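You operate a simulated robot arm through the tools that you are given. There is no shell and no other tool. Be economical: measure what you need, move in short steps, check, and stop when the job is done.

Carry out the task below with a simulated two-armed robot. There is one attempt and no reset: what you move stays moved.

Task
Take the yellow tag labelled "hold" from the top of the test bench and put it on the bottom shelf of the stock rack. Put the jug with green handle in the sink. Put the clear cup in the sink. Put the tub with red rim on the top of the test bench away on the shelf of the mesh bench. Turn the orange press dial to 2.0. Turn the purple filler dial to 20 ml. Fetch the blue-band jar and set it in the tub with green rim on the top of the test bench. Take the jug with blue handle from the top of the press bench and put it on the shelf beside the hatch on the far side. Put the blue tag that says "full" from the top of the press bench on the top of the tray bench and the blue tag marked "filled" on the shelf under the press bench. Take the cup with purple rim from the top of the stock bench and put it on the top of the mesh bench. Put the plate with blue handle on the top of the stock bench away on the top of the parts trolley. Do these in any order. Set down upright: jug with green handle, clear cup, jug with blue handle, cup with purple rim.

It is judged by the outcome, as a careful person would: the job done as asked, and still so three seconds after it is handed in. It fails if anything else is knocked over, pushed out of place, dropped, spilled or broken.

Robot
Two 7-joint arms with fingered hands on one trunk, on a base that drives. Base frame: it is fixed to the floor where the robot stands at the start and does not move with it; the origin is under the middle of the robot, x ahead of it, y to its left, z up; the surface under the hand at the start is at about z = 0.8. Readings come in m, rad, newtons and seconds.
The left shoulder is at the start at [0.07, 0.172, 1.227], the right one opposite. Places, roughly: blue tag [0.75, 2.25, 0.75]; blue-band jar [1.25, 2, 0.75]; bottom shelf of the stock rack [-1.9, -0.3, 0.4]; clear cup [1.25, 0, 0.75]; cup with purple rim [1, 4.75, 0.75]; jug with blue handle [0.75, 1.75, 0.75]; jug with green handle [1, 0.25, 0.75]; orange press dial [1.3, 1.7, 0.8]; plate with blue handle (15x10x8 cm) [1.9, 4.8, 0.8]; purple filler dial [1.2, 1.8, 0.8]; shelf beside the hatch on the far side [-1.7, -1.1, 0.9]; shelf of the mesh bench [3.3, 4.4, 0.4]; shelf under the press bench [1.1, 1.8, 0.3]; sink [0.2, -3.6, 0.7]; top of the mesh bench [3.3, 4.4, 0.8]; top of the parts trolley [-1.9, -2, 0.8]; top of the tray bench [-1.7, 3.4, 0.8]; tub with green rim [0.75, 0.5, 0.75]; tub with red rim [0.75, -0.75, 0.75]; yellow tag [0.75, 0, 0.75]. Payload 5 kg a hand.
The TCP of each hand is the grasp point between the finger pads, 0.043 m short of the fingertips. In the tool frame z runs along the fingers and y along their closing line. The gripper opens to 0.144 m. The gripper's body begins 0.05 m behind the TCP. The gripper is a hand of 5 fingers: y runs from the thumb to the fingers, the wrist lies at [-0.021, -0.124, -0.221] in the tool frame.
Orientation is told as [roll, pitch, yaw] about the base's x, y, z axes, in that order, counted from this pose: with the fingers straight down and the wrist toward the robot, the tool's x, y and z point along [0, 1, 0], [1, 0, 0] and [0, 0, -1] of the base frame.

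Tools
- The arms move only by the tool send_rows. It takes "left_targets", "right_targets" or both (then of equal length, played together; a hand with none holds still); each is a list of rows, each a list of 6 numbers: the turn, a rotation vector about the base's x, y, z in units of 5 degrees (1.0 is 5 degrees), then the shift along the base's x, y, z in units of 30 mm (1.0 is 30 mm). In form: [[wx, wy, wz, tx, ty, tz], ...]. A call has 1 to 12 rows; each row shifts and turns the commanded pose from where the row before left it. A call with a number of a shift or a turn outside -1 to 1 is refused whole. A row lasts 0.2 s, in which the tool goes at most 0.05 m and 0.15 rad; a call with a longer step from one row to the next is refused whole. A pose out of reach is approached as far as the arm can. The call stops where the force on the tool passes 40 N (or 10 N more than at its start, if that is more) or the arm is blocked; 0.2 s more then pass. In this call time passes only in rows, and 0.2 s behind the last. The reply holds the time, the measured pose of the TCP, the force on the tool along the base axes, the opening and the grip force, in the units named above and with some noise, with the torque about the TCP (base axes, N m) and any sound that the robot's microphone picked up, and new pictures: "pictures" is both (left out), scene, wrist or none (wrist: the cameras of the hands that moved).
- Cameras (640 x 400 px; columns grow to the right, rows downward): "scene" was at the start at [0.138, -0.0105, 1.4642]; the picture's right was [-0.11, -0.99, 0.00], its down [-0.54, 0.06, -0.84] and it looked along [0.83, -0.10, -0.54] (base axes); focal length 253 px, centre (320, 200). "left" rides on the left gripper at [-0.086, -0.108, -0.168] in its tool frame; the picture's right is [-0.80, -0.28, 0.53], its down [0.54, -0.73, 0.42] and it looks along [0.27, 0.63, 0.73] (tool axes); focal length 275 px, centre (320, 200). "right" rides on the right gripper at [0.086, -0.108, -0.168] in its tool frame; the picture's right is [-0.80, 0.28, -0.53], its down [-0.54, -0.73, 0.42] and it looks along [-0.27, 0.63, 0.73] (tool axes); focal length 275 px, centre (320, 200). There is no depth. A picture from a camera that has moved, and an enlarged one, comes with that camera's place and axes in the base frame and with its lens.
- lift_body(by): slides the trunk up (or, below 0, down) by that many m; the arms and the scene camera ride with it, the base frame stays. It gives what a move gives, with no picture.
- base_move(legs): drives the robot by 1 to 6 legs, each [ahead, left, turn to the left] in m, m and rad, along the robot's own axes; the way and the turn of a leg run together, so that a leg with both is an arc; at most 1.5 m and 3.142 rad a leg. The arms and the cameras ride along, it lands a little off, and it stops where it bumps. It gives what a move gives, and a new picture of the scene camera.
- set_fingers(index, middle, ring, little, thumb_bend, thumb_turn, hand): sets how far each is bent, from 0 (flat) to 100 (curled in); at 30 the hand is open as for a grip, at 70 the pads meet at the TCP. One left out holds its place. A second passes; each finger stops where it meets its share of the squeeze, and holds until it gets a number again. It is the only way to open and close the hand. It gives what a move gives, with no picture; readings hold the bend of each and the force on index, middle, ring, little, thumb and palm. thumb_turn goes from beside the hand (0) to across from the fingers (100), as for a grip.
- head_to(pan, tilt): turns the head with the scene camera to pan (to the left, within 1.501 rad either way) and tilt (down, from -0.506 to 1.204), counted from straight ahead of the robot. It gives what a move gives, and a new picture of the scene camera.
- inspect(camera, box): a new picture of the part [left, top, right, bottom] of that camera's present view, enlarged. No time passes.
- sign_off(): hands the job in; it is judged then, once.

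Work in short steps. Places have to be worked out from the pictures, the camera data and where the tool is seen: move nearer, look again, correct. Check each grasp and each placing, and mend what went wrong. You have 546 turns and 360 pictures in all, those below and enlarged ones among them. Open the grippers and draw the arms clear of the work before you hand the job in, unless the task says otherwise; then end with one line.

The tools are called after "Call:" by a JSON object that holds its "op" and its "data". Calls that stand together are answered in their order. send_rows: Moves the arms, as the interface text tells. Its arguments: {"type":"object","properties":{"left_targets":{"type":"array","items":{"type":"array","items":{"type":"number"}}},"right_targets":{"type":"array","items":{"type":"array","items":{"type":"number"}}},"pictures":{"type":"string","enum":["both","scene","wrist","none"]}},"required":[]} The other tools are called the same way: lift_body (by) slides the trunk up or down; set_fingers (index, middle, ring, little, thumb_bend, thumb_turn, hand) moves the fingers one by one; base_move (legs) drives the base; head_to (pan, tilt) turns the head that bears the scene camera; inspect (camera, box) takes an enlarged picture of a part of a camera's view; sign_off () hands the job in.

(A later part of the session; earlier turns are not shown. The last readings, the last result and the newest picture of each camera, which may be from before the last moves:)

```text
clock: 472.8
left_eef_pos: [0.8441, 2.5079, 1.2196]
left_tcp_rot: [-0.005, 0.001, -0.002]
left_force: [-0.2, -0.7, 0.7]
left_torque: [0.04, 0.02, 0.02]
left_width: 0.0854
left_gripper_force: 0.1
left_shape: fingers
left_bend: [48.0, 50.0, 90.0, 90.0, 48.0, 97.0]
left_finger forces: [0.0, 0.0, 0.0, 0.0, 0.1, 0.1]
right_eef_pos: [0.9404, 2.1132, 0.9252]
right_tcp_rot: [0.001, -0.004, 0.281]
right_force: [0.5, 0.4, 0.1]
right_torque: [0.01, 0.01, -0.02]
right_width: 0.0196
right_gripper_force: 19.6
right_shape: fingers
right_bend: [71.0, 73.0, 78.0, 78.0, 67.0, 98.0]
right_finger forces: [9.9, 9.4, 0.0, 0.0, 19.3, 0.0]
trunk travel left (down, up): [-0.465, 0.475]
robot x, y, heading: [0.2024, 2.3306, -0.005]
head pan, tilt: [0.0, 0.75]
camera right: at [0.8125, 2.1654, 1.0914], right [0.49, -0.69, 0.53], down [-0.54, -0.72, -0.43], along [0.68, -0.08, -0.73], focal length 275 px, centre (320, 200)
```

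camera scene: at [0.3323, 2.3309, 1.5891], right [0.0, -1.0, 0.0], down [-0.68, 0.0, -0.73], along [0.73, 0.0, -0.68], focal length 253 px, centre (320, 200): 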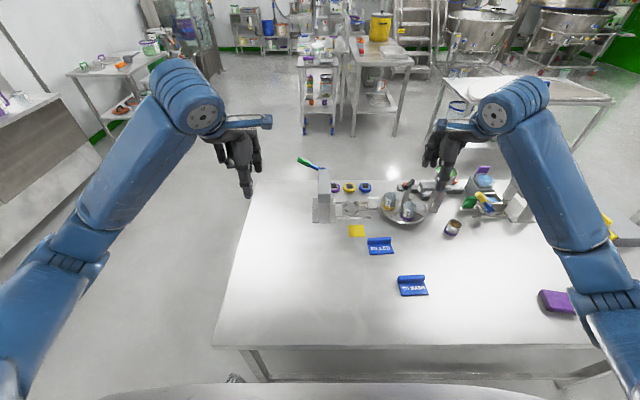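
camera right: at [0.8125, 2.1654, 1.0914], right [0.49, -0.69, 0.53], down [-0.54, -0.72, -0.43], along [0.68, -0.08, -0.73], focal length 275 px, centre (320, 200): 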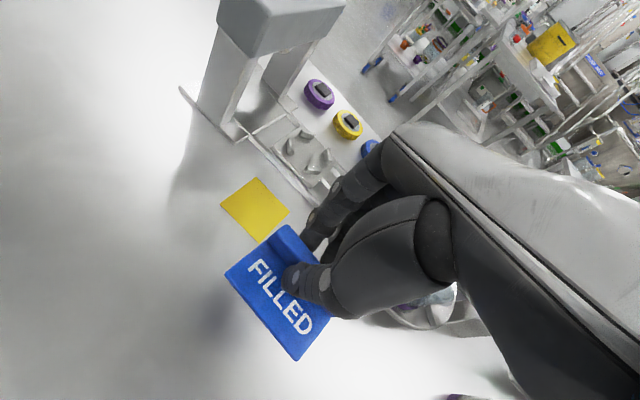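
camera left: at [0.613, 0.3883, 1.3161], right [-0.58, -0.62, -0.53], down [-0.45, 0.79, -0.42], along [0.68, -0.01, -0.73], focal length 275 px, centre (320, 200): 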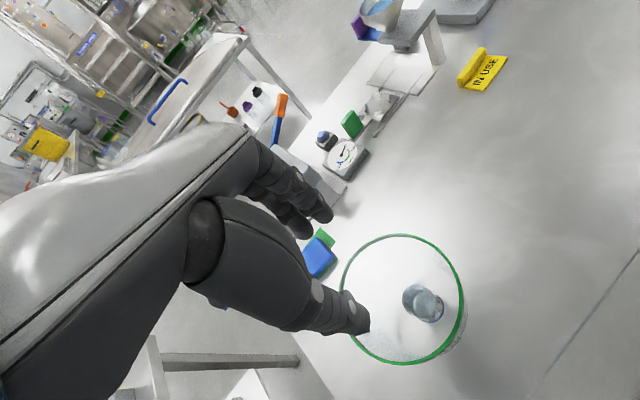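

FILLED is held. I raise it and drive around to the bench's left end.

Call:
{"op": "send_rows", "data": {"right_targets": [[0, 0, -0.4, -0.4, -0.2, 0.9], [0, 0, -0.4, -0.4, -0.2, 0.9], [0, 0, -0.4, -0.4, -0.2, 0.9], [0, 0, -0.4, -0.4, -0.2, 0.9], [0, 0, -0.4, -0.4, -0.2, 0.9], [0, 0, -0.4, -0.4, -0.2, 0.9], [0, 0, -0.4, -0.4, -0.2, 0.9], [0, 0, -0.4, -0.4, -0.2, 0.9]], "pictures": "none"}}

Call:
{"op": "base_move", "data": {"legs": [[-0.45, 0, 0], [0, 1.08, 0], [1.3, 0, 0], [0, 0, -1.57]]}}

```text
clock: 474.6
left_eef_pos: [0.8446, 2.5071, 1.2197]
left_tcp_rot: [-0.006, 0.002, 0.001]
left_force: [-0.3, 0.2, 0.3]
left_torque: [0.03, 0.0, -0.02]
left_width: 0.0851
left_gripper_force: 0.1
left_shape: fingers
left_bend: [48.0, 50.0, 90.0, 90.0, 48.0, 97.0]
left_finger forces: [0.1, 0.1, 0.1, 0.0, 0.0, 0.1]
right_eef_pos: [0.8443, 2.0648, 1.1418]
right_tcp_rot: [0.001, -0.005, 0.004]
right_force: [0.2, 0.9, -0.5]
right_torque: [0.01, -0.04, 0.0]
right_width: 0.0196
right_gripper_force: 18.6
right_shape: fingers
right_bend: [71.0, 73.0, 78.0, 78.0, 67.0, 98.0]
right_finger forces: [9.8, 9.4, 0.0, 0.0, 19.1, 0.1]
trunk travel left (down, up): [-0.465, 0.475]
robot x, y, heading: [0.1988, 2.3307, -0.001]
head pan, tilt: [0.0, 0.75]
```

```text
clock: 492.4
left_eef_pos: [1.2452, 2.7986, 1.2193]
left_tcp_rot: [-0.007, 0.0, -1.538]
left_force: [0.9, -0.3, -0.4]
left_torque: [0.03, 0.01, -0.02]
left_width: 0.0851
left_gripper_force: 0.1
left_shape: fingers
left_bend: [48.0, 50.0, 90.0, 90.0, 48.0, 97.0]
left_finger forces: [0.1, 0.1, 0.0, 0.0, 0.0, 0.0]
right_eef_pos: [0.8025, 2.7841, 1.141]
right_tcp_rot: [0.002, -0.005, -1.534]
right_force: [0.0, -0.6, 0.3]
right_torque: [-0.02, -0.01, 0.01]
right_width: 0.019
right_gripper_force: 17.7
right_shape: fingers
right_bend: [71.0, 73.0, 78.0, 78.0, 67.0, 98.0]
right_finger forces: [9.3, 8.3, 0.0, 0.0, 17.6, 0.0]
trunk travel left (down, up): [-0.465, 0.475]
robot x, y, heading: [1.0464, 3.4366, -1.541]
head pan, tilt: [0.0, 0.75]
camera scene: at [1.0506, 3.3034, 1.589], right [-1.0, -0.03, 0.0], down [-0.02, 0.68, -0.73], along [0.02, -0.73, -0.68], focal length 253 px, centre (320, 200)
```

scene: 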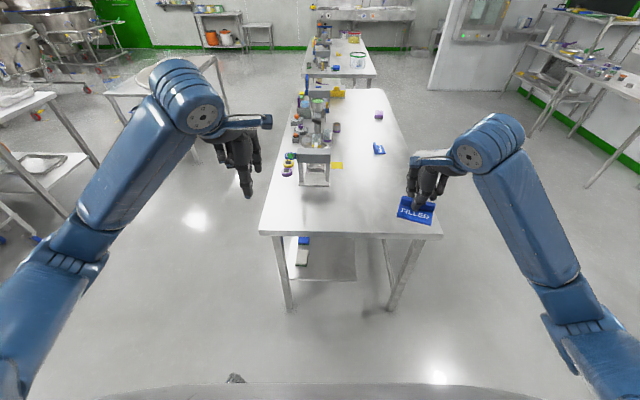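

From this end I see the shelf edge at y≈2.58 with free room at x≈0.87–1.12. I retract the left hand, sidestep, and lower trunk and right hand before advancing.

Call:
{"op": "send_rows", "data": {"left_targets": [[0, 0, 0, 0.3, 0.9, 0], [0, 0, 0, 0.3, 0.9, 0], [0, 0, 0, 0.3, 0.7, 0], [0, 0, 0, 0.3, 0.3, 0]], "right_targets": [[0, 0, 0, 0, 0.2, 0], [0, 0, 0, 0, 0.2, 0], [0, 0, 0, 0, 0.2, 0], [0, 0, 0, 0, 0, 0]], "pictures": "none"}}

Call:
{"op": "base_move", "data": {"legs": [[0, 0.17, -0.03]]}}

Call:
{"op": "lift_body", "data": {"by": -0.44}}

Call:
{"op": "send_rows", "data": {"right_targets": [[0, 0, -0.1, 0, 0, -0.9], [0, 0, 0, 0, 0, -0.9], [0, 0, 0, 0, 0, -0.9], [0, 0, 0, 0, 0, -0.9], [0, 0, 0, 0, 0, -0.9], [0, 0, 0, 0, 0, -0.9], [0, 0, 0, 0, 0, -0.9], [0, 0, 0, 0, 0, -0.9], [0, 0, 0, 0, 0, -0.9], [0, 0, 0, 0, 0, -0.9]]}}

```text
clock: 493.4
left_eef_pos: [1.2821, 2.8834, 1.2185]
left_tcp_rot: [-0.007, 0.002, -1.537]
left_force: [-0.2, 0.2, -0.7]
left_torque: [-0.02, 0.01, 0.02]
left_width: 0.085
left_gripper_force: 0.1
left_shape: fingers
left_bend: [48.0, 50.0, 90.0, 90.0, 48.0, 97.0]
left_finger forces: [0.0, 0.0, 0.0, 0.0, 0.1, 0.1]
right_eef_pos: [0.8037, 2.8027, 1.1399]
right_tcp_rot: [0.003, -0.005, -1.534]
right_force: [0.6, -0.3, -0.3]
right_torque: [-0.03, 0.02, -0.03]
right_width: 0.0191
right_gripper_force: 17.7
right_shape: fingers
right_bend: [71.0, 73.0, 78.0, 78.0, 67.0, 98.0]
right_finger forces: [9.3, 8.4, 0.0, 0.0, 17.7, 0.0]
trunk travel left (down, up): [-0.465, 0.475]
robot x, y, heading: [1.0476, 3.4362, -1.539]
head pan, tilt: [0.0, 0.75]
```

```text
clock: 494.9
left_eef_pos: [1.4318, 2.8786, 1.2197]
left_tcp_rot: [-0.005, 0.002, -1.569]
left_force: [-1.0, -0.8, 0.5]
left_torque: [-0.01, -0.05, -0.03]
left_width: 0.0853
left_gripper_force: 0.1
left_shape: fingers
left_bend: [48.0, 50.0, 90.0, 90.0, 48.0, 97.0]
left_finger forces: [0.0, 0.0, 0.0, 0.1, 0.1, 0.0]
right_eef_pos: [0.9517, 2.813, 1.1404]
right_tcp_rot: [0.002, -0.004, -1.566]
right_force: [-1.1, 0.9, -0.5]
right_torque: [-0.03, -0.06, 0.0]
right_width: 0.0191
right_gripper_force: 17.4
right_shape: fingers
right_bend: [71.0, 73.0, 78.0, 78.0, 67.0, 98.0]
right_finger forces: [9.4, 8.5, 0.1, 0.1, 17.7, 0.0]
trunk travel left (down, up): [-0.465, 0.475]
robot x, y, heading: [1.2185, 3.4333, -1.575]
head pan, tilt: [0.0, 0.75]
camera scene: at [1.2149, 3.3062, 1.589], right [-1.0, 0.0, 0.0], down [0.0, 0.68, -0.73], along [0.0, -0.73, -0.68], focal length 253 px, centre (320, 200)
```

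scene: 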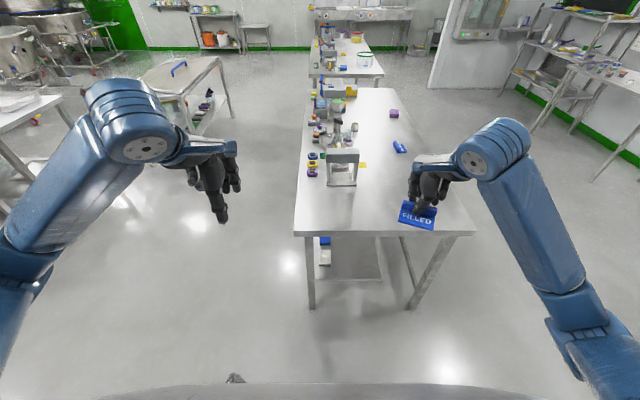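

```text
refused: -0.44 is not a number from -0.4 to 0.4
```

```text
clock: 497.1
left_eef_pos: [1.4326, 2.8792, 1.2199]
left_tcp_rot: [-0.005, 0.003, -1.57]
left_force: [0.2, -0.1, 0.3]
left_torque: [0.0, 0.02, 0.01]
left_width: 0.0854
left_gripper_force: 0.1
left_shape: fingers
left_bend: [48.0, 50.0, 90.0, 90.0, 48.0, 97.0]
left_finger forces: [0.0, 0.1, 0.0, 0.1, 0.1, 0.0]
right_eef_pos: [0.9528, 2.8125, 0.8707]
right_tcp_rot: [0.003, -0.006, -1.574]
right_force: [0.2, 0.5, -0.6]
right_torque: [-0.02, 0.01, 0.03]
right_width: 0.0191
right_gripper_force: 17.0
right_shape: fingers
right_bend: [71.0, 73.0, 78.0, 78.0, 67.0, 98.0]
right_finger forces: [9.0, 8.5, 0.1, 0.0, 17.6, 0.1]
trunk travel left (down, up): [-0.465, 0.475]
robot x, y, heading: [1.2214, 3.4382, -1.563]
head pan, tilt: [0.0, 0.75]
camera scene: at [1.2168, 3.3062, 1.5891], right [-1.0, 0.0, 0.0], down [0.0, 0.68, -0.73], along [0.0, -0.73, -0.68], focal length 253 px, centre (320, 200)
camera right: at [1.0395, 2.9227, 1.0381], right [-0.8, -0.28, 0.53], down [-0.54, 0.73, -0.43], along [-0.27, -0.63, -0.73], focal length 275 px, centre (320, 200)
```

scene: 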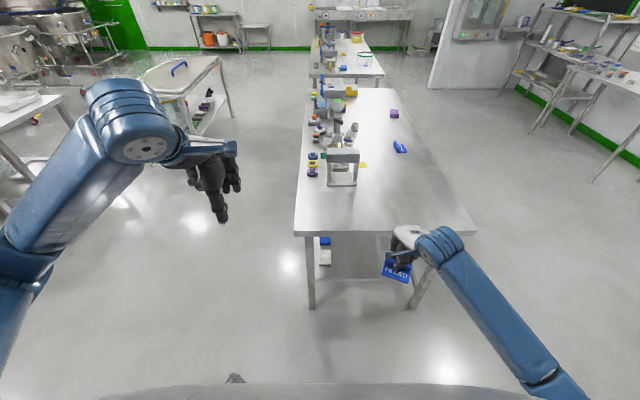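
right: 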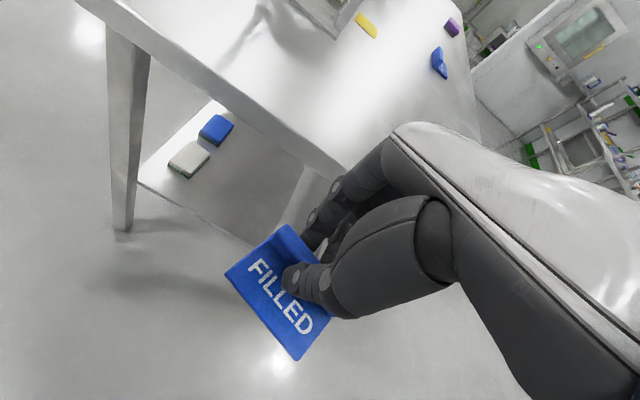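

The wrist view shows the shelf (two sponges at x≈1.18). I lower the trunk by 0.4 m.

Call:
{"op": "lift_body", "data": {"by": -0.4}}

Call:
{"op": "send_rows", "data": {"right_targets": [[0, 0, 0, 0.5, 0, -0.5], [0, 0, 0, 0.5, 0, -0.5], [0, 0, 0, 0.5, 0, -0.3], [0, 0, 0, 0.3, -0.5, 0]]}}

```text
clock: 500.9
left_eef_pos: [1.4334, 2.8797, 0.8197]
left_tcp_rot: [-0.006, 0.002, -1.569]
left_force: [0.4, -0.3, -0.4]
left_torque: [-0.03, 0.02, 0.01]
left_width: 0.0855
left_gripper_force: 0.0
left_shape: fingers
left_bend: [48.0, 50.0, 90.0, 90.0, 48.0, 97.0]
left_finger forces: [0.0, 0.0, 0.0, 0.1, 0.0, 0.0]
right_eef_pos: [0.9521, 2.8137, 0.4715]
right_tcp_rot: [0.003, -0.004, -1.576]
right_force: [0.2, -0.2, 0.0]
right_torque: [-0.02, 0.03, 0.01]
right_width: 0.019
right_gripper_force: 17.6
right_shape: fingers
right_bend: [71.0, 73.0, 78.0, 78.0, 67.0, 98.0]
right_finger forces: [9.1, 8.6, 0.0, 0.1, 17.7, 0.0]
trunk travel left (down, up): [-0.065, 0.875]
robot x, y, heading: [1.2173, 3.438, -1.572]
head pan, tilt: [0.0, 0.75]
```

```text
clock: 501.9
left_eef_pos: [1.4333, 2.8783, 0.8188]
left_tcp_rot: [-0.007, 0.001, -1.569]
left_force: [-0.1, -0.1, -0.2]
left_torque: [0.03, 0.02, 0.05]
left_width: 0.0857
left_gripper_force: 0.0
left_shape: fingers
left_bend: [48.0, 50.0, 90.0, 90.0, 48.0, 97.0]
left_finger forces: [0.0, 0.0, 0.0, 0.0, 0.0, 0.0]
right_eef_pos: [1.0053, 2.7977, 0.4321]
right_tcp_rot: [0.0, -0.005, -1.576]
right_force: [-0.2, 0.3, -1.1]
right_torque: [0.02, 0.0, 0.0]
right_width: 0.0191
right_gripper_force: 17.8
right_shape: fingers
right_bend: [71.0, 73.0, 78.0, 78.0, 67.0, 98.0]
right_finger forces: [9.1, 8.4, 0.0, 0.0, 17.8, 0.0]
trunk travel left (down, up): [-0.065, 0.875]
robot x, y, heading: [1.22, 3.4367, -1.571]
head pan, tilt: [0.0, 0.75]
camera scene: at [1.2172, 3.3061, 1.1889], right [-1.0, 0.0, 0.0], down [0.0, 0.68, -0.73], along [0.0, -0.73, -0.68], focal length 253 px, centre (320, 200)
camera right: at [1.0937, 2.9076, 0.5985], right [-0.8, -0.28, 0.53], down [-0.54, 0.73, -0.43], along [-0.27, -0.63, -0.73], focal length 275 px, centre (320, 200)
```

scene: 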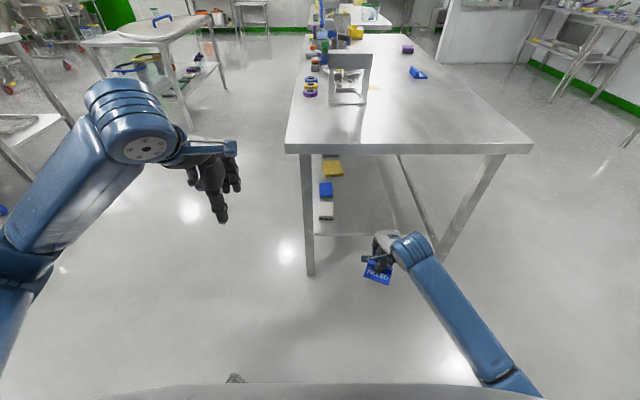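
right: 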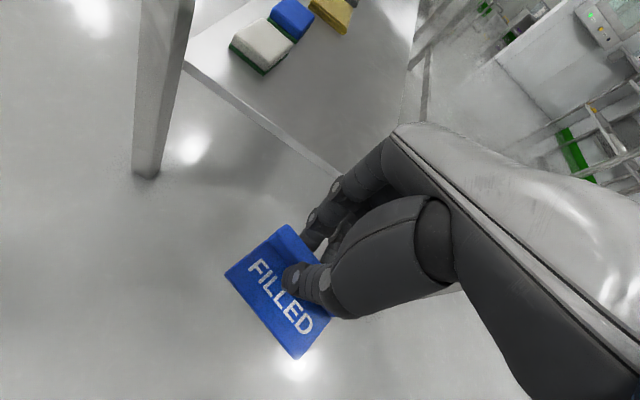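

Shelf surface is at z≈0.30. I lower to entry height and drive in.

Call:
{"op": "send_rows", "data": {"right_targets": [[0, 0, 0, 0, 0, -0.9], [0, 0, 0, 0, 0, -0.9]], "pictures": "none"}}

Call:
{"op": "base_move", "data": {"legs": [[0.25, 0, 0]]}}

Call:
{"op": "inspect", "data": {"camera": "right", "box": [0, 0, 640, 400]}}

```text
clock: 502.5
left_eef_pos: [1.4336, 2.879, 0.8195]
left_tcp_rot: [-0.005, 0.001, -1.57]
left_force: [0.1, -0.1, 0.3]
left_torque: [-0.01, 0.0, 0.0]
left_width: 0.0853
left_gripper_force: 0.0
left_shape: fingers
left_bend: [48.0, 50.0, 90.0, 90.0, 48.0, 97.0]
left_finger forces: [0.0, 0.1, 0.0, 0.1, 0.0, 0.0]
right_eef_pos: [1.005, 2.7983, 0.3773]
right_tcp_rot: [0.003, -0.005, -1.575]
right_force: [1.0, 0.1, 0.0]
right_torque: [0.03, 0.0, 0.06]
right_width: 0.0192
right_gripper_force: 17.0
right_shape: fingers
right_bend: [71.0, 73.0, 78.0, 78.0, 67.0, 98.0]
right_finger forces: [9.1, 8.5, 0.0, 0.0, 17.6, 0.1]
trunk travel left (down, up): [-0.065, 0.875]
robot x, y, heading: [1.2183, 3.4406, -1.575]
head pan, tilt: [0.0, 0.75]
```

```text
clock: 504.3
left_eef_pos: [1.433, 2.6274, 0.8187]
left_tcp_rot: [-0.004, 0.003, -1.571]
left_force: [-0.1, 0.5, -0.5]
left_torque: [0.0, -0.01, -0.02]
left_width: 0.0855
left_gripper_force: 0.1
left_shape: fingers
left_bend: [48.0, 50.0, 90.0, 90.0, 48.0, 97.0]
left_finger forces: [0.0, 0.1, 0.0, 0.0, 0.0, 0.0]
right_eef_pos: [1.0046, 2.5493, 0.3772]
right_tcp_rot: [0.002, -0.004, -1.577]
right_force: [0.0, 0.1, -1.7]
right_torque: [0.01, -0.01, 0.01]
right_width: 0.0195
right_gripper_force: 17.8
right_shape: fingers
right_bend: [71.0, 73.0, 78.0, 78.0, 67.0, 98.0]
right_finger forces: [9.1, 8.4, 0.1, 0.0, 17.7, 0.0]
trunk travel left (down, up): [-0.065, 0.875]
robot x, y, heading: [1.219, 3.1889, -1.58]
head pan, tilt: [0.0, 0.75]
camera scene: at [1.2166, 3.0553, 1.1888], right [-1.0, 0.0, 0.0], down [0.0, 0.68, -0.73], along [0.0, -0.73, -0.68], focal length 253 px, centre (320, 200)
```

scene: 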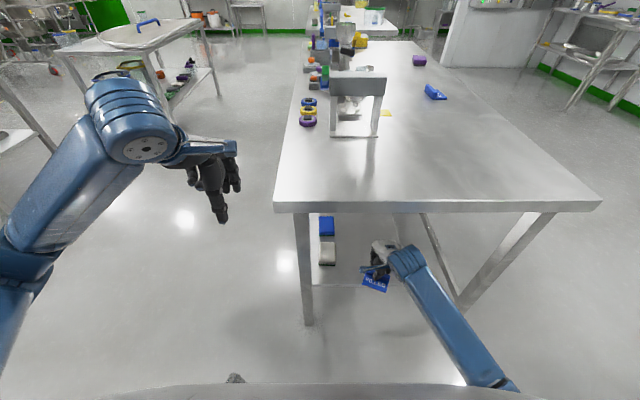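

```text
1.00 times, centred on (320, 200) of right (not enlarged: the box is as wide or as high as the picture)
camera zoom: at [1.092, 2.6571, 0.5445], right [-0.8, -0.28, 0.53], down [-0.54, 0.73, -0.43], along [-0.27, -0.63, -0.73], focal length 275 px, centre (320, 200)
```

zoom: 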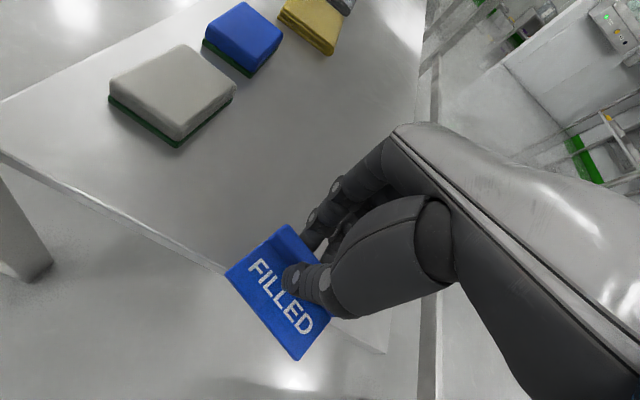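

Now in with the arm another 7 cm and down.

Call:
{"op": "send_rows", "data": {"right_targets": [[0, 0, 0, 0, -0.8, 0], [0, 0, 0, 0, -0.8, 0], [0, 0, 0, 0, -0.8, 0], [0, 0, 0, 0, -0.3, -0.3], [0, 0, 0, 0, 0, -0.25], [0, 0, 0, 0, 0, -0.2]], "pictures": "wrist"}}

```text
clock: 505.7
left_eef_pos: [1.4322, 2.6279, 0.8193]
left_tcp_rot: [-0.007, 0.003, -1.572]
left_force: [0.0, 0.1, -0.1]
left_torque: [0.02, 0.05, -0.04]
left_width: 0.0855
left_gripper_force: 0.1
left_shape: fingers
left_bend: [48.0, 50.0, 90.0, 90.0, 48.0, 97.0]
left_finger forces: [0.0, 0.1, 0.0, 0.0, 0.0, 0.0]
right_eef_pos: [1.0052, 2.4658, 0.3553]
right_tcp_rot: [0.001, -0.007, -1.578]
right_force: [-0.2, -0.4, 3.1]
right_torque: [0.11, -0.07, -0.01]
right_width: 0.019
right_gripper_force: 17.9
right_shape: fingers
right_bend: [71.0, 73.0, 78.0, 78.0, 67.0, 98.0]
right_finger forces: [9.9, 8.9, 0.1, 0.0, 17.9, 0.1]
trunk travel left (down, up): [-0.065, 0.875]
robot x, y, heading: [1.2137, 3.1912, -1.573]
head pan, tilt: [0.0, 0.75]
camera right: at [1.092, 2.5762, 0.5231], right [-0.8, -0.28, 0.53], down [-0.54, 0.73, -0.43], along [-0.27, -0.63, -0.73], focal length 275 px, centre (320, 200)
```

right: 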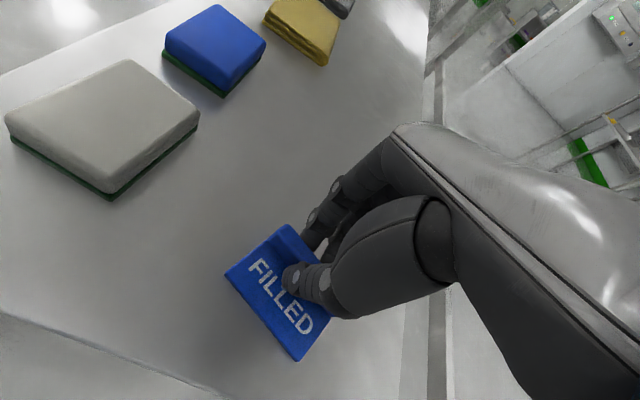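

Touching at 0.355. I release and withdraw upward, then back out.

Call:
{"op": "set_fingers", "data": {"hand": "right", "index": 58, "middle": 60, "ring": 70, "little": 70, "thumb_bend": 52}}

Call:
{"op": "send_rows", "data": {"right_targets": [[0, 0, 0, 0, 0, 0.5], [0, 0, 0, 0, 0, 0.7], [0, 0, 0, 0, 0, 0.7]], "pictures": "wrist"}}

Call:
{"op": "base_move", "data": {"legs": [[-0.45, 0, 0]]}}

```text
clock: 506.7
left_eef_pos: [1.4325, 2.6278, 0.819]
left_tcp_rot: [-0.006, 0.001, -1.572]
left_force: [0.1, 0.1, 0.1]
left_torque: [-0.02, 0.03, -0.03]
left_width: 0.0855
left_gripper_force: 0.0
left_shape: fingers
left_bend: [48.0, 50.0, 90.0, 90.0, 48.0, 97.0]
left_finger forces: [0.0, 0.0, 0.0, 0.1, 0.1, 0.0]
right_eef_pos: [1.0044, 2.4666, 0.3558]
right_tcp_rot: [0.003, -0.006, -1.575]
right_force: [-0.1, 0.3, 0.9]
right_torque: [0.05, 0.02, -0.01]
right_width: 0.0619
right_gripper_force: 0.2
right_shape: fingers
right_bend: [57.0, 60.0, 70.0, 70.0, 52.0, 98.0]
right_finger forces: [0.0, 0.0, 0.1, 0.0, 0.6, 0.0]
trunk travel left (down, up): [-0.065, 0.875]
robot x, y, heading: [1.219, 3.1887, -1.571]
head pan, tilt: [0.0, 0.75]
```

```text
clock: 507.5
left_eef_pos: [1.4331, 2.6284, 0.8182]
left_tcp_rot: [-0.006, 0.003, -1.571]
left_force: [-1.2, -0.4, 0.5]
left_torque: [0.02, 0.0, 0.0]
left_width: 0.0856
left_gripper_force: 0.1
left_shape: fingers
left_bend: [48.0, 50.0, 90.0, 90.0, 48.0, 97.0]
left_finger forces: [0.0, 0.0, 0.1, 0.0, 0.0, 0.1]
right_eef_pos: [1.0041, 2.4672, 0.4121]
right_tcp_rot: [0.003, -0.004, -1.578]
right_force: [-0.7, 0.3, 0.1]
right_torque: [-0.02, -0.04, 0.01]
right_width: 0.0619
right_gripper_force: 0.0
right_shape: fingers
right_bend: [57.0, 60.0, 70.0, 70.0, 52.0, 98.0]
right_finger forces: [0.1, 0.1, 0.0, 0.1, 0.0, 0.1]
trunk travel left (down, up): [-0.065, 0.875]
robot x, y, heading: [1.2138, 3.1881, -1.573]
head pan, tilt: [0.0, 0.75]
camera right: at [1.0919, 2.5763, 0.5795], right [-0.8, -0.28, 0.53], down [-0.54, 0.73, -0.43], along [-0.27, -0.63, -0.73], focal length 275 px, centre (320, 200)
```

right: 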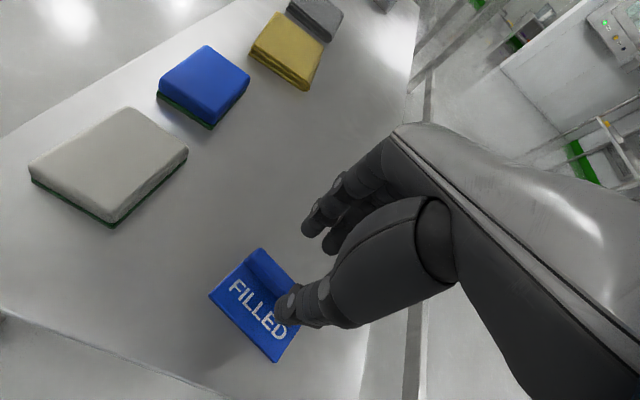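

```text
clock: 510.2
left_eef_pos: [1.4332, 3.0769, 0.8202]
left_tcp_rot: [-0.006, 0.0, -1.573]
left_force: [-0.5, 1.0, 0.8]
left_torque: [-0.02, -0.01, -0.04]
left_width: 0.0856
left_gripper_force: 0.1
left_shape: fingers
left_bend: [48.0, 50.0, 90.0, 90.0, 48.0, 97.0]
left_finger forces: [0.0, 0.1, 0.0, 0.0, 0.1, 0.1]
right_eef_pos: [1.005, 2.9167, 0.4133]
right_tcp_rot: [0.001, -0.005, -1.578]
right_force: [0.8, 0.9, 0.2]
right_torque: [-0.01, 0.03, 0.02]
right_width: 0.0617
right_gripper_force: 0.0
right_shape: fingers
right_bend: [57.0, 60.0, 70.0, 70.0, 52.0, 98.0]
right_finger forces: [0.0, 0.0, 0.0, 0.0, 0.0, 0.0]
trunk travel left (down, up): [-0.065, 0.875]
robot x, y, heading: [1.2207, 3.6414, -1.572]
head pan, tilt: [0.0, 0.75]
camera scene: at [1.2175, 3.5059, 1.1891], right [-1.0, 0.0, 0.0], down [0.0, 0.68, -0.73], along [0.0, -0.73, -0.68], focal length 253 px, centre (320, 200)
```

scene: 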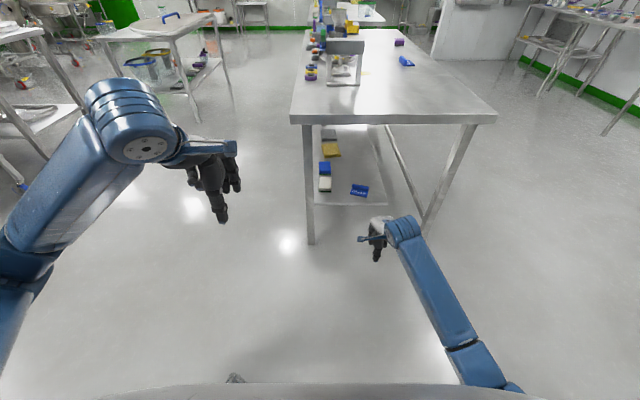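

FILLED is on the under-shelf. I raise trunk and right hand, then turn to the stock bench.

Call:
{"op": "lift_body", "data": {"by": 0.4}}

Call:
{"op": "send_rows", "data": {"right_targets": [[0, 0, 0, -0.1, 0.1, 1], [0, 0, 0, -0.1, 0.1, 1], [0, 0, 0, -0.1, 0.1, 1], [0, 0, 0, -0.1, 0.1, 1], [0, 0, 0, -0.1, 0.1, 1], [0, 0, 0, -0.1, 0.1, 1], [0, 0, 0, -0.1, 0.1, 1], [0, 0, 0, -0.1, 0.1, 1], [0, 0, 0, -0.1, 0.1, 1], [0, 0, 0, -0.1, 0.1, 1], [0, 0, 0, -0.1, 0.1, 1], [0, 0, 0, -0.1, 0.1, 1]], "pictures": "none"}}

Call:
{"op": "base_move", "data": {"legs": [[0, 0, 3.14]]}}

Call:
{"op": "head_to", "data": {"pan": 0, "tilt": 0.55}}

```text
clock: 514.1
left_eef_pos: [1.4326, 3.0767, 1.2197]
left_tcp_rot: [-0.004, 0.002, -1.572]
left_force: [-0.1, -0.2, 0.0]
left_torque: [0.01, 0.0, -0.01]
left_width: 0.0851
left_gripper_force: 0.0
left_shape: fingers
left_bend: [48.0, 50.0, 90.0, 90.0, 48.0, 97.0]
left_finger forces: [0.0, 0.0, 0.0, 0.0, 0.0, 0.1]
right_eef_pos: [1.0054, 2.9158, 0.8114]
right_tcp_rot: [0.001, -0.007, -1.579]
right_force: [0.6, -0.1, 0.2]
right_torque: [0.0, -0.01, 0.0]
right_width: 0.0616
right_gripper_force: 0.1
right_shape: fingers
right_bend: [57.0, 60.0, 70.0, 70.0, 52.0, 98.0]
right_finger forces: [0.0, 0.0, 0.0, 0.1, 0.1, 0.0]
trunk travel left (down, up): [-0.465, 0.475]
robot x, y, heading: [1.2184, 3.6387, -1.572]
head pan, tilt: [0.0, 0.75]
```

```text
clock: 516.7
left_eef_pos: [1.4307, 3.0774, 1.2198]
left_tcp_rot: [-0.005, 0.0, -1.573]
left_force: [-0.5, 0.8, -0.7]
left_torque: [-0.04, -0.04, 0.0]
left_width: 0.0856
left_gripper_force: 0.0
left_shape: fingers
left_bend: [48.0, 50.0, 90.0, 90.0, 48.0, 97.0]
left_finger forces: [0.0, 0.0, 0.0, 0.0, 0.0, 0.0]
right_eef_pos: [0.9682, 2.955, 1.1715]
right_tcp_rot: [0.001, -0.005, -1.577]
right_force: [-0.4, 0.7, -0.2]
right_torque: [-0.02, -0.03, -0.01]
right_width: 0.0618
right_gripper_force: 0.1
right_shape: fingers
right_bend: [57.0, 60.0, 70.0, 70.0, 52.0, 98.0]
right_finger forces: [0.1, 0.0, 0.0, 0.0, 0.0, 0.0]
trunk travel left (down, up): [-0.465, 0.475]
robot x, y, heading: [1.2192, 3.6363, -1.577]
head pan, tilt: [0.0, 0.75]
```

```text
clock: 524.4
left_eef_pos: [1.0036, 4.2001, 1.2201]
left_tcp_rot: [-0.004, 0.002, 1.57]
left_force: [-0.1, 0.7, 0.0]
left_torque: [-0.03, 0.02, 0.01]
left_width: 0.0853
left_gripper_force: 0.0
left_shape: fingers
left_bend: [48.0, 50.0, 90.0, 90.0, 48.0, 97.0]
left_finger forces: [0.0, 0.0, 0.0, 0.0, 0.0, 0.0]
right_eef_pos: [1.4668, 4.3248, 1.1727]
right_tcp_rot: [0.002, -0.006, 1.566]
right_force: [0.0, 0.7, -0.4]
right_torque: [-0.01, -0.02, -0.02]
right_width: 0.0618
right_gripper_force: 0.0
right_shape: fingers
right_bend: [57.0, 60.0, 70.0, 70.0, 52.0, 98.0]
right_finger forces: [0.0, 0.0, 0.0, 0.0, 0.0, 0.0]
trunk travel left (down, up): [-0.465, 0.475]
robot x, y, heading: [1.2206, 3.6402, 1.571]
head pan, tilt: [0.0, 0.75]
camera scene: at [1.2179, 3.7718, 1.589], right [1.0, 0.0, 0.0], down [0.0, -0.68, -0.73], along [0.0, 0.73, -0.68], focal length 253 px, centre (320, 200)
```

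scene: 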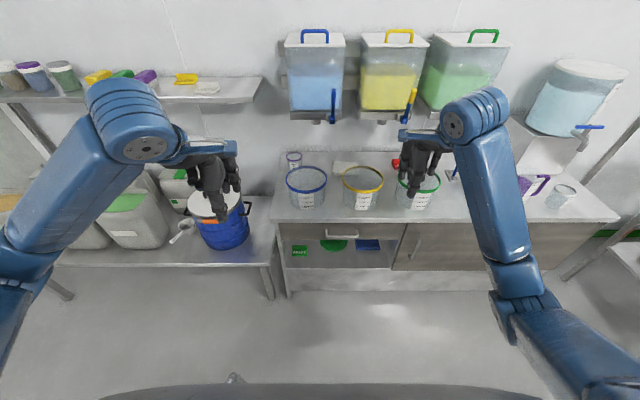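

```text
clock: 525.1
left_eef_pos: [1.0029, 4.1995, 1.2191]
left_tcp_rot: [-0.005, 0.001, 1.571]
left_force: [-1.2, -1.0, 0.2]
left_torque: [0.03, 0.0, 0.01]
left_width: 0.0855
left_gripper_force: 0.2
left_shape: fingers
left_bend: [48.0, 50.0, 90.0, 90.0, 48.0, 97.0]
left_finger forces: [0.0, 0.1, 0.0, 0.0, 0.1, 0.0]
right_eef_pos: [1.4676, 4.327, 1.1729]
right_tcp_rot: [0.001, -0.005, 1.566]
right_force: [0.3, -0.1, 0.6]
right_torque: [-0.02, 0.02, 0.0]
right_width: 0.0617
right_gripper_force: 0.2
right_shape: fingers
right_bend: [57.0, 60.0, 70.0, 70.0, 52.0, 98.0]
right_finger forces: [0.1, 0.0, 0.0, 0.0, 0.1, 0.0]
trunk travel left (down, up): [-0.465, 0.475]
robot x, y, heading: [1.2222, 3.6388, 1.569]
head pan, tilt: [0.0, 0.55]
camera scene: at [1.2178, 3.7788, 1.6063], right [1.0, 0.0, 0.0], down [0.0, -0.52, -0.85], along [0.0, 0.85, -0.52], focal length 253 px, centre (320, 200)
```

scene: 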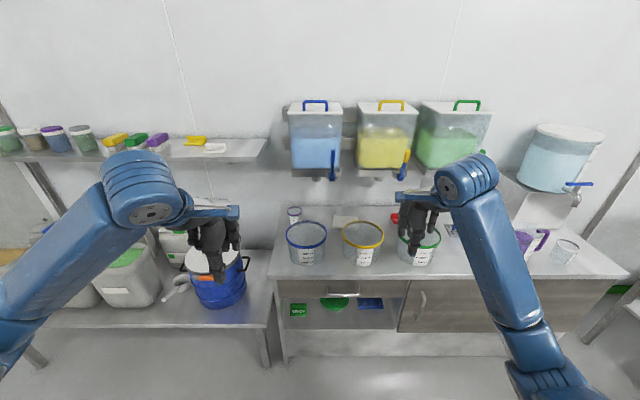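

Call:
{"op": "inspect", "data": {"camera": "scene", "box": [260, 180, 460, 290]}}

Call:
{"op": "send_rows", "data": {"right_targets": [[0, 0, 0, 0.9, -0.5, 0.2], [0, 0, 0, 0.9, -0.5, 0.2], [0, 0, 0, 0.9, -0.5, 0.2], [0, 0, 0, 0.5, -0.5, 0.2]], "pictures": "none"}}

Call:
{"op": "head_to", "data": {"pan": -0.5, "tilt": 0.6}}

```text
3.20 times, centred on (360, 235) of scene
camera zoom: at [1.2178, 3.7788, 1.6063], right [1.0, 0.0, 0.0], down [0.0, -0.52, -0.85], along [0.0, 0.85, -0.52], focal length 810 px, centre (192, 88)
```

zoom: 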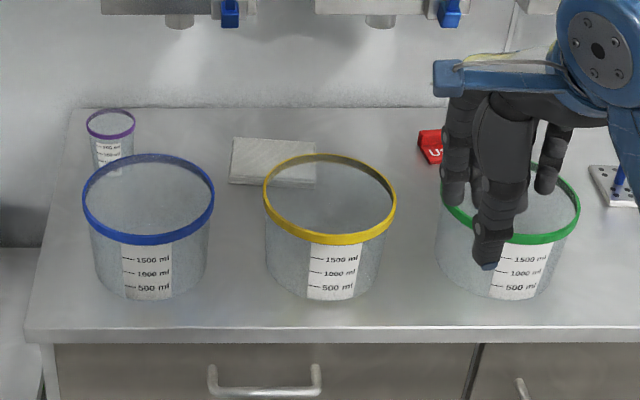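

```text
clock: 526.1
left_eef_pos: [1.0041, 4.1979, 1.2204]
left_tcp_rot: [-0.004, -0.002, 1.574]
left_force: [-0.1, -0.3, 0.3]
left_torque: [0.06, 0.08, -0.01]
left_width: 0.0853
left_gripper_force: 0.1
left_shape: fingers
left_bend: [48.0, 50.0, 90.0, 90.0, 48.0, 97.0]
left_finger forces: [0.1, 0.0, 0.1, 0.1, 0.1, 0.0]
right_eef_pos: [1.5639, 4.2638, 1.1978]
right_tcp_rot: [0.003, -0.005, 1.566]
right_force: [0.2, 0.5, 0.9]
right_torque: [0.0, 0.0, -0.02]
right_width: 0.0619
right_gripper_force: 0.0
right_shape: fingers
right_bend: [57.0, 60.0, 70.0, 70.0, 52.0, 98.0]
right_finger forces: [0.1, 0.0, 0.0, 0.0, 0.0, 0.2]
trunk travel left (down, up): [-0.465, 0.475]
robot x, y, heading: [1.2187, 3.6412, 1.572]
head pan, tilt: [0.0, 0.55]
```

```text
clock: 527.1
left_eef_pos: [1.0029, 4.2, 1.2193]
left_tcp_rot: [-0.006, 0.002, 1.57]
left_force: [0.9, 0.6, -0.4]
left_torque: [0.01, -0.04, 0.02]
left_width: 0.0854
left_gripper_force: 0.0
left_shape: fingers
left_bend: [48.0, 50.0, 90.0, 90.0, 48.0, 97.0]
left_finger forces: [0.0, 0.0, 0.0, 0.1, 0.1, 0.0]
right_eef_pos: [1.5629, 4.2666, 1.198]
right_tcp_rot: [0.003, -0.005, 1.565]
right_force: [-0.3, 0.3, -0.5]
right_torque: [-0.01, 0.02, -0.03]
right_width: 0.0618
right_gripper_force: 0.0
right_shape: fingers
right_bend: [57.0, 60.0, 70.0, 70.0, 52.0, 98.0]
right_finger forces: [0.0, 0.1, 0.1, 0.0, 0.1, 0.0]
trunk travel left (down, up): [-0.465, 0.475]
robot x, y, heading: [1.2198, 3.6374, 1.569]
head pan, tilt: [-0.499, 0.6]
camera scene: at [1.2601, 3.7667, 1.6019], right [0.88, -0.48, 0.0], down [-0.27, -0.5, -0.82], along [0.39, 0.72, -0.57], focal length 253 px, centre (320, 200)
```

scene: 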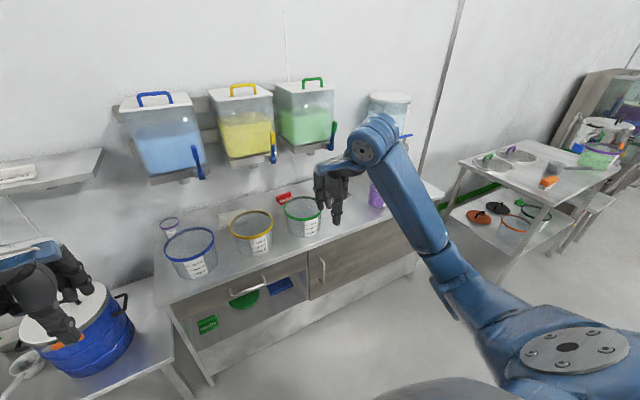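

Purple-rim cup at ≈[1.085, 4.86] behind the blue tub; the perforated plate with blue handle is further right; the mesh bench stands to the right with a lower shelf. I retract the right hand and move in for the cup.

Call:
{"op": "send_rows", "data": {"right_targets": [[0, 0, 0, 0.5, -0.8, 0], [0, 0, 0, 0.5, -0.8, 0], [0, 0, 0, 0.5, -0.6, 0]], "left_targets": [[0, 0, 0, 0, 0, -0.2], [0, 0, 0, 0, 0, -0.2], [0, 0, 0, 0, 0, -0.2]], "pictures": "none"}}

Call:
{"op": "base_move", "data": {"legs": [[0.44, -0.07, 0]]}}

Call:
{"op": "head_to", "data": {"pan": 0.0, "tilt": 0.6}}

```text
clock: 527.9
left_eef_pos: [1.0037, 4.1987, 1.2019]
left_tcp_rot: [-0.005, 0.002, 1.572]
left_force: [-0.2, 0.5, 0.4]
left_torque: [0.0, -0.01, -0.02]
left_width: 0.0856
left_gripper_force: 0.2
left_shape: fingers
left_bend: [48.0, 50.0, 90.0, 90.0, 48.0, 97.0]
left_finger forces: [0.0, 0.0, 0.0, 0.0, 0.0, 0.1]
right_eef_pos: [1.6083, 4.1991, 1.197]
right_tcp_rot: [0.001, -0.006, 1.568]
right_force: [0.3, 0.0, 0.2]
right_torque: [0.02, 0.01, -0.02]
right_width: 0.0619
right_gripper_force: 0.2
right_shape: fingers
right_bend: [57.0, 60.0, 70.0, 70.0, 52.0, 98.0]
right_finger forces: [0.1, 0.0, 0.0, 0.0, 0.1, 0.1]
trunk travel left (down, up): [-0.465, 0.475]
robot x, y, heading: [1.2186, 3.639, 1.567]
head pan, tilt: [-0.499, 0.6]
```

```text
clock: 530.6
left_eef_pos: [1.0738, 4.637, 1.2018]
left_tcp_rot: [-0.006, -0.001, 1.572]
left_force: [0.4, -0.5, 0.0]
left_torque: [0.02, -0.05, 0.04]
left_width: 0.0855
left_gripper_force: 0.1
left_shape: fingers
left_bend: [48.0, 50.0, 90.0, 90.0, 48.0, 97.0]
left_finger forces: [0.0, 0.1, 0.0, 0.0, 0.0, 0.0]
right_eef_pos: [1.6797, 4.6371, 1.1977]
right_tcp_rot: [0.002, -0.004, 1.567]
right_force: [-0.4, -0.4, 0.0]
right_torque: [0.05, 0.03, 0.02]
right_width: 0.0617
right_gripper_force: 0.0
right_shape: fingers
right_bend: [57.0, 60.0, 70.0, 70.0, 52.0, 98.0]
right_finger forces: [0.1, 0.0, 0.0, 0.0, 0.0, 0.0]
trunk travel left (down, up): [-0.465, 0.475]
robot x, y, heading: [1.2884, 4.0756, 1.568]
head pan, tilt: [-0.499, 0.6]
camera scene: at [1.3312, 4.2038, 1.602], right [0.88, -0.48, 0.0], down [-0.27, -0.5, -0.83], along [0.39, 0.72, -0.56], focal length 253 px, centre (320, 200)
```

scene: 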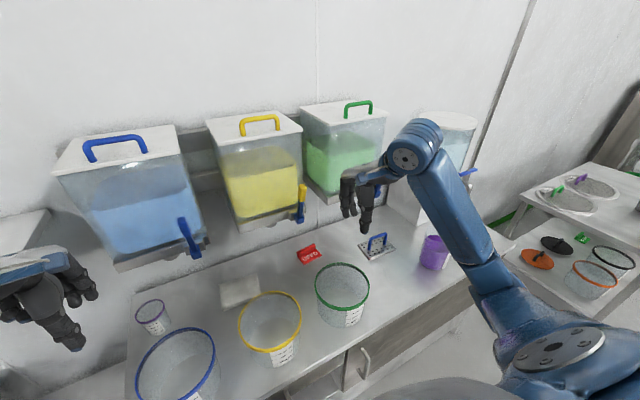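

```text
clock: 531.5
left_eef_pos: [1.0743, 4.6372, 1.2025]
left_tcp_rot: [-0.007, -0.001, 1.573]
left_force: [-0.7, -0.1, 0.8]
left_torque: [0.02, 0.03, 0.01]
left_width: 0.0853
left_gripper_force: 0.0
left_shape: fingers
left_bend: [48.0, 50.0, 90.0, 90.0, 48.0, 97.0]
left_finger forces: [0.0, 0.1, 0.1, 0.0, 0.0, 0.0]
right_eef_pos: [1.6793, 4.6372, 1.197]
right_tcp_rot: [0.003, -0.005, 1.567]
right_force: [-0.1, 0.1, 0.2]
right_torque: [0.01, -0.02, 0.02]
right_width: 0.0619
right_gripper_force: 0.0
right_shape: fingers
right_bend: [57.0, 60.0, 70.0, 70.0, 52.0, 98.0]
right_finger forces: [0.1, 0.0, 0.0, 0.0, 0.0, 0.0]
trunk travel left (down, up): [-0.465, 0.475]
robot x, y, heading: [1.2891, 4.0784, 1.571]
head pan, tilt: [0.0, 0.6]
camera scene: at [1.2891, 4.2147, 1.6019], right [1.0, 0.0, 0.0], down [0.0, -0.56, -0.83], along [0.0, 0.83, -0.56], focal length 253 px, centre (320, 200)
```

scene: 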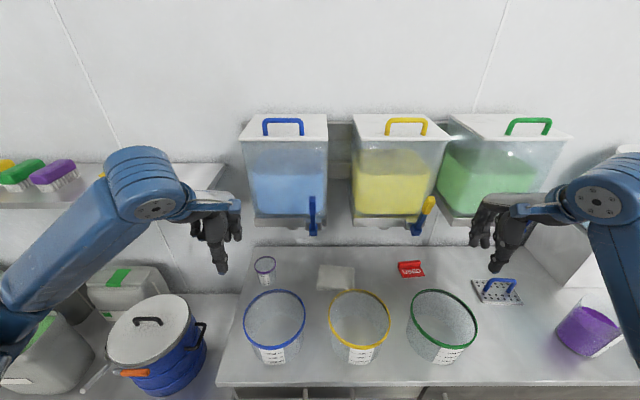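

Cup at [1.087, 4.855] sits under the dispenser edge; I approach along the bench's left margin, then sideways with the hand open around it.

Call:
{"op": "set_fingers", "data": {"hand": "left", "index": 35, "middle": 35, "ring": 35, "little": 35, "thumb_bend": 35}}

Call:
{"op": "send_rows", "data": {"left_targets": [[0, 0, 0, -0.9, 0, -0.6], [0, 0, 0, -0.9, 0, -0.9], [0, 0, 0, -0.9, 0, -0.9], [0, 0, 0, -0.1, 0, -0.9], [0, 0, 0, 0, 0.3, -0.9], [0, 0, 0, 0, 0.6, -0.9], [0, 0, 0, 0, 0.9, -0.5], [0, 0, 0, 0, 0.9, 0], [0, 0, 0, 0, 0.9, 0], [0, 0, 0, 0, 0.9, 0]]}}

```text
clock: 532.5
left_eef_pos: [1.0749, 4.6391, 1.2013]
left_tcp_rot: [-0.006, 0.001, 1.572]
left_force: [0.8, 0.6, -0.4]
left_torque: [0.01, 0.01, -0.02]
left_width: 0.1318
left_gripper_force: 0.1
left_shape: fingers
left_bend: [35.0, 35.0, 35.0, 35.0, 35.0, 97.0]
left_finger forces: [0.0, 0.0, 0.0, 0.0, 0.0, 0.0]
right_eef_pos: [1.6794, 4.638, 1.1961]
right_tcp_rot: [0.003, -0.005, 1.567]
right_force: [0.8, -0.4, 0.5]
right_torque: [-0.01, 0.04, 0.05]
right_width: 0.0621
right_gripper_force: 0.0
right_shape: fingers
right_bend: [57.0, 60.0, 70.0, 70.0, 52.0, 98.0]
right_finger forces: [0.1, 0.0, 0.1, 0.0, 0.0, 0.1]
trunk travel left (down, up): [-0.465, 0.475]
robot x, y, heading: [1.2905, 4.0778, 1.576]
head pan, tilt: [0.0, 0.6]
```

```text
clock: 534.7
left_eef_pos: [0.9903, 4.7755, 1.0327]
left_tcp_rot: [-0.005, 0.003, 1.571]
left_force: [0.4, 0.2, -0.2]
left_torque: [0.0, 0.06, 0.03]
left_width: 0.1321
left_gripper_force: 0.2
left_shape: fingers
left_bend: [35.0, 35.0, 35.0, 35.0, 35.0, 98.0]
left_finger forces: [0.0, 0.0, 0.0, 0.0, 0.0, 0.1]
right_eef_pos: [1.6805, 4.6372, 1.1964]
right_tcp_rot: [0.001, -0.003, 1.568]
right_force: [-0.1, 0.0, 0.6]
right_torque: [0.01, 0.02, 0.0]
right_width: 0.0617
right_gripper_force: 0.0
right_shape: fingers
right_bend: [57.0, 60.0, 70.0, 70.0, 52.0, 98.0]
right_finger forces: [0.0, 0.0, 0.0, 0.1, 0.0, 0.0]
trunk travel left (down, up): [-0.465, 0.475]
robot x, y, heading: [1.2894, 4.0767, 1.572]
head pan, tilt: [0.0, 0.6]
camera scene: at [1.2894, 4.2167, 1.6017], right [1.0, 0.0, 0.0], down [0.0, -0.57, -0.82], along [0.0, 0.82, -0.57], focal length 253 px, centre (320, 200)
camera left: at [1.0766, 4.6668, 1.2014], right [0.8, -0.28, -0.53], down [-0.54, -0.73, -0.42], along [-0.26, 0.62, -0.73], focal length 275 px, centre (320, 200)
```

scene: 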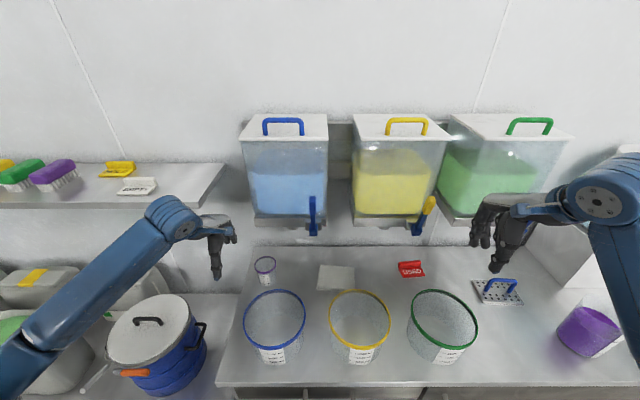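
left: 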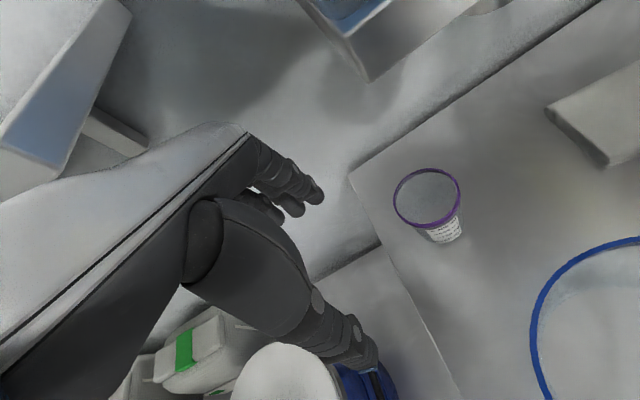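

Cup at [1.096, 4.84]. I go forward, down beside it, then slide right around it.

Call:
{"op": "send_rows", "data": {"left_targets": [[0, 0, 0, 0, 0.9, 0], [0, 0, 0, 0, 0.9, -0.3], [0, 0, 0, 0, 0.35, -0.9], [0, 0, 0, 0, 0, -0.9], [0, 0, 0, 0, 0, -0.9], [0, 0, 0, 0, 0, -0.9], [0, 0, 0, 0, 0, -0.9], [0, 0, 0, 0, 0, -0.7]], "pictures": "wrist"}}

```text
clock: 536.5
left_eef_pos: [0.9899, 4.8383, 0.869]
left_tcp_rot: [-0.007, -0.001, 1.572]
left_force: [0.0, -0.1, 0.4]
left_torque: [-0.02, 0.01, -0.05]
left_width: 0.1318
left_gripper_force: 0.1
left_shape: fingers
left_bend: [35.0, 35.0, 35.0, 35.0, 35.0, 98.0]
left_finger forces: [0.1, 0.0, 0.0, 0.0, 0.0, 0.0]
right_eef_pos: [1.6794, 4.637, 1.197]
right_tcp_rot: [0.002, -0.005, 1.566]
right_force: [-0.3, -0.3, 0.7]
right_torque: [-0.02, 0.04, 0.0]
right_width: 0.0618
right_gripper_force: 0.0
right_shape: fingers
right_bend: [57.0, 60.0, 70.0, 70.0, 52.0, 98.0]
right_finger forces: [0.0, 0.1, 0.1, 0.1, 0.1, 0.1]
trunk travel left (down, up): [-0.465, 0.475]
robot x, y, heading: [1.2908, 4.0756, 1.571]
head pan, tilt: [0.0, 0.6]
camera left: at [1.0765, 4.7303, 1.0373], right [0.8, -0.28, -0.53], down [-0.54, -0.73, -0.43], along [-0.26, 0.63, -0.73], focal length 275 px, centre (320, 200)
```

left: 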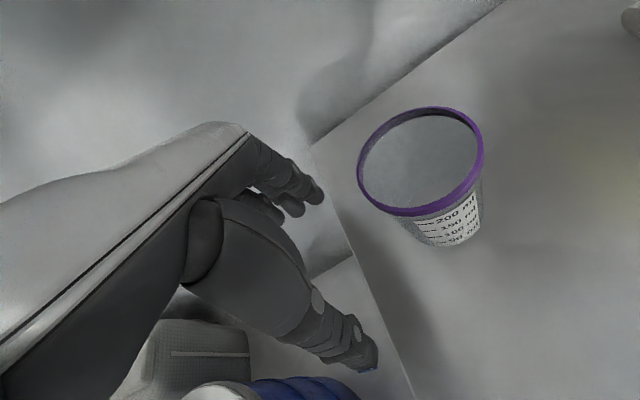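

Call:
{"op": "send_rows", "data": {"left_targets": [[0, 0, 0, 0.8, 0, 0], [0, 0, 0, 0.8, 0, 0], [0, 0, 0, 0.8, 0, 0], [0, 0, 0, 0.8, 0, 0], [0, 0, 0, 0.35, 0, 0]], "pictures": "wrist"}}

```text
clock: 537.7
left_eef_pos: [1.0971, 4.8369, 0.8687]
left_tcp_rot: [-0.005, 0.002, 1.573]
left_force: [-0.4, -0.4, -0.6]
left_torque: [0.01, 0.02, -0.01]
left_width: 0.1321
left_gripper_force: 0.1
left_shape: fingers
left_bend: [35.0, 35.0, 35.0, 35.0, 35.0, 98.0]
left_finger forces: [0.1, 0.0, 0.0, 0.0, 0.0, 0.1]
right_eef_pos: [1.6791, 4.6386, 1.1984]
right_tcp_rot: [0.001, -0.006, 1.567]
right_force: [0.1, 0.1, 1.5]
right_torque: [0.01, -0.02, 0.01]
right_width: 0.0618
right_gripper_force: 0.1
right_shape: fingers
right_bend: [57.0, 60.0, 70.0, 70.0, 52.0, 98.0]
right_finger forces: [0.0, 0.0, 0.0, 0.1, 0.0, 0.1]
trunk travel left (down, up): [-0.465, 0.475]
robot x, y, heading: [1.2931, 4.0755, 1.569]
head pan, tilt: [0.0, 0.6]
camera left: at [1.1838, 4.7293, 1.037], right [0.8, -0.28, -0.53], down [-0.54, -0.73, -0.42], along [-0.26, 0.63, -0.73], focal length 275 px, centre (320, 200)
```

left: 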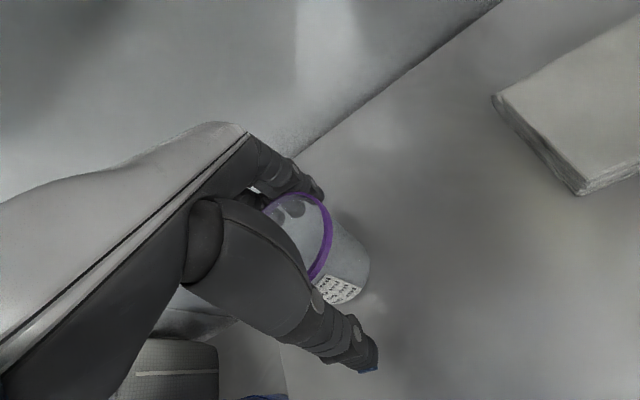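

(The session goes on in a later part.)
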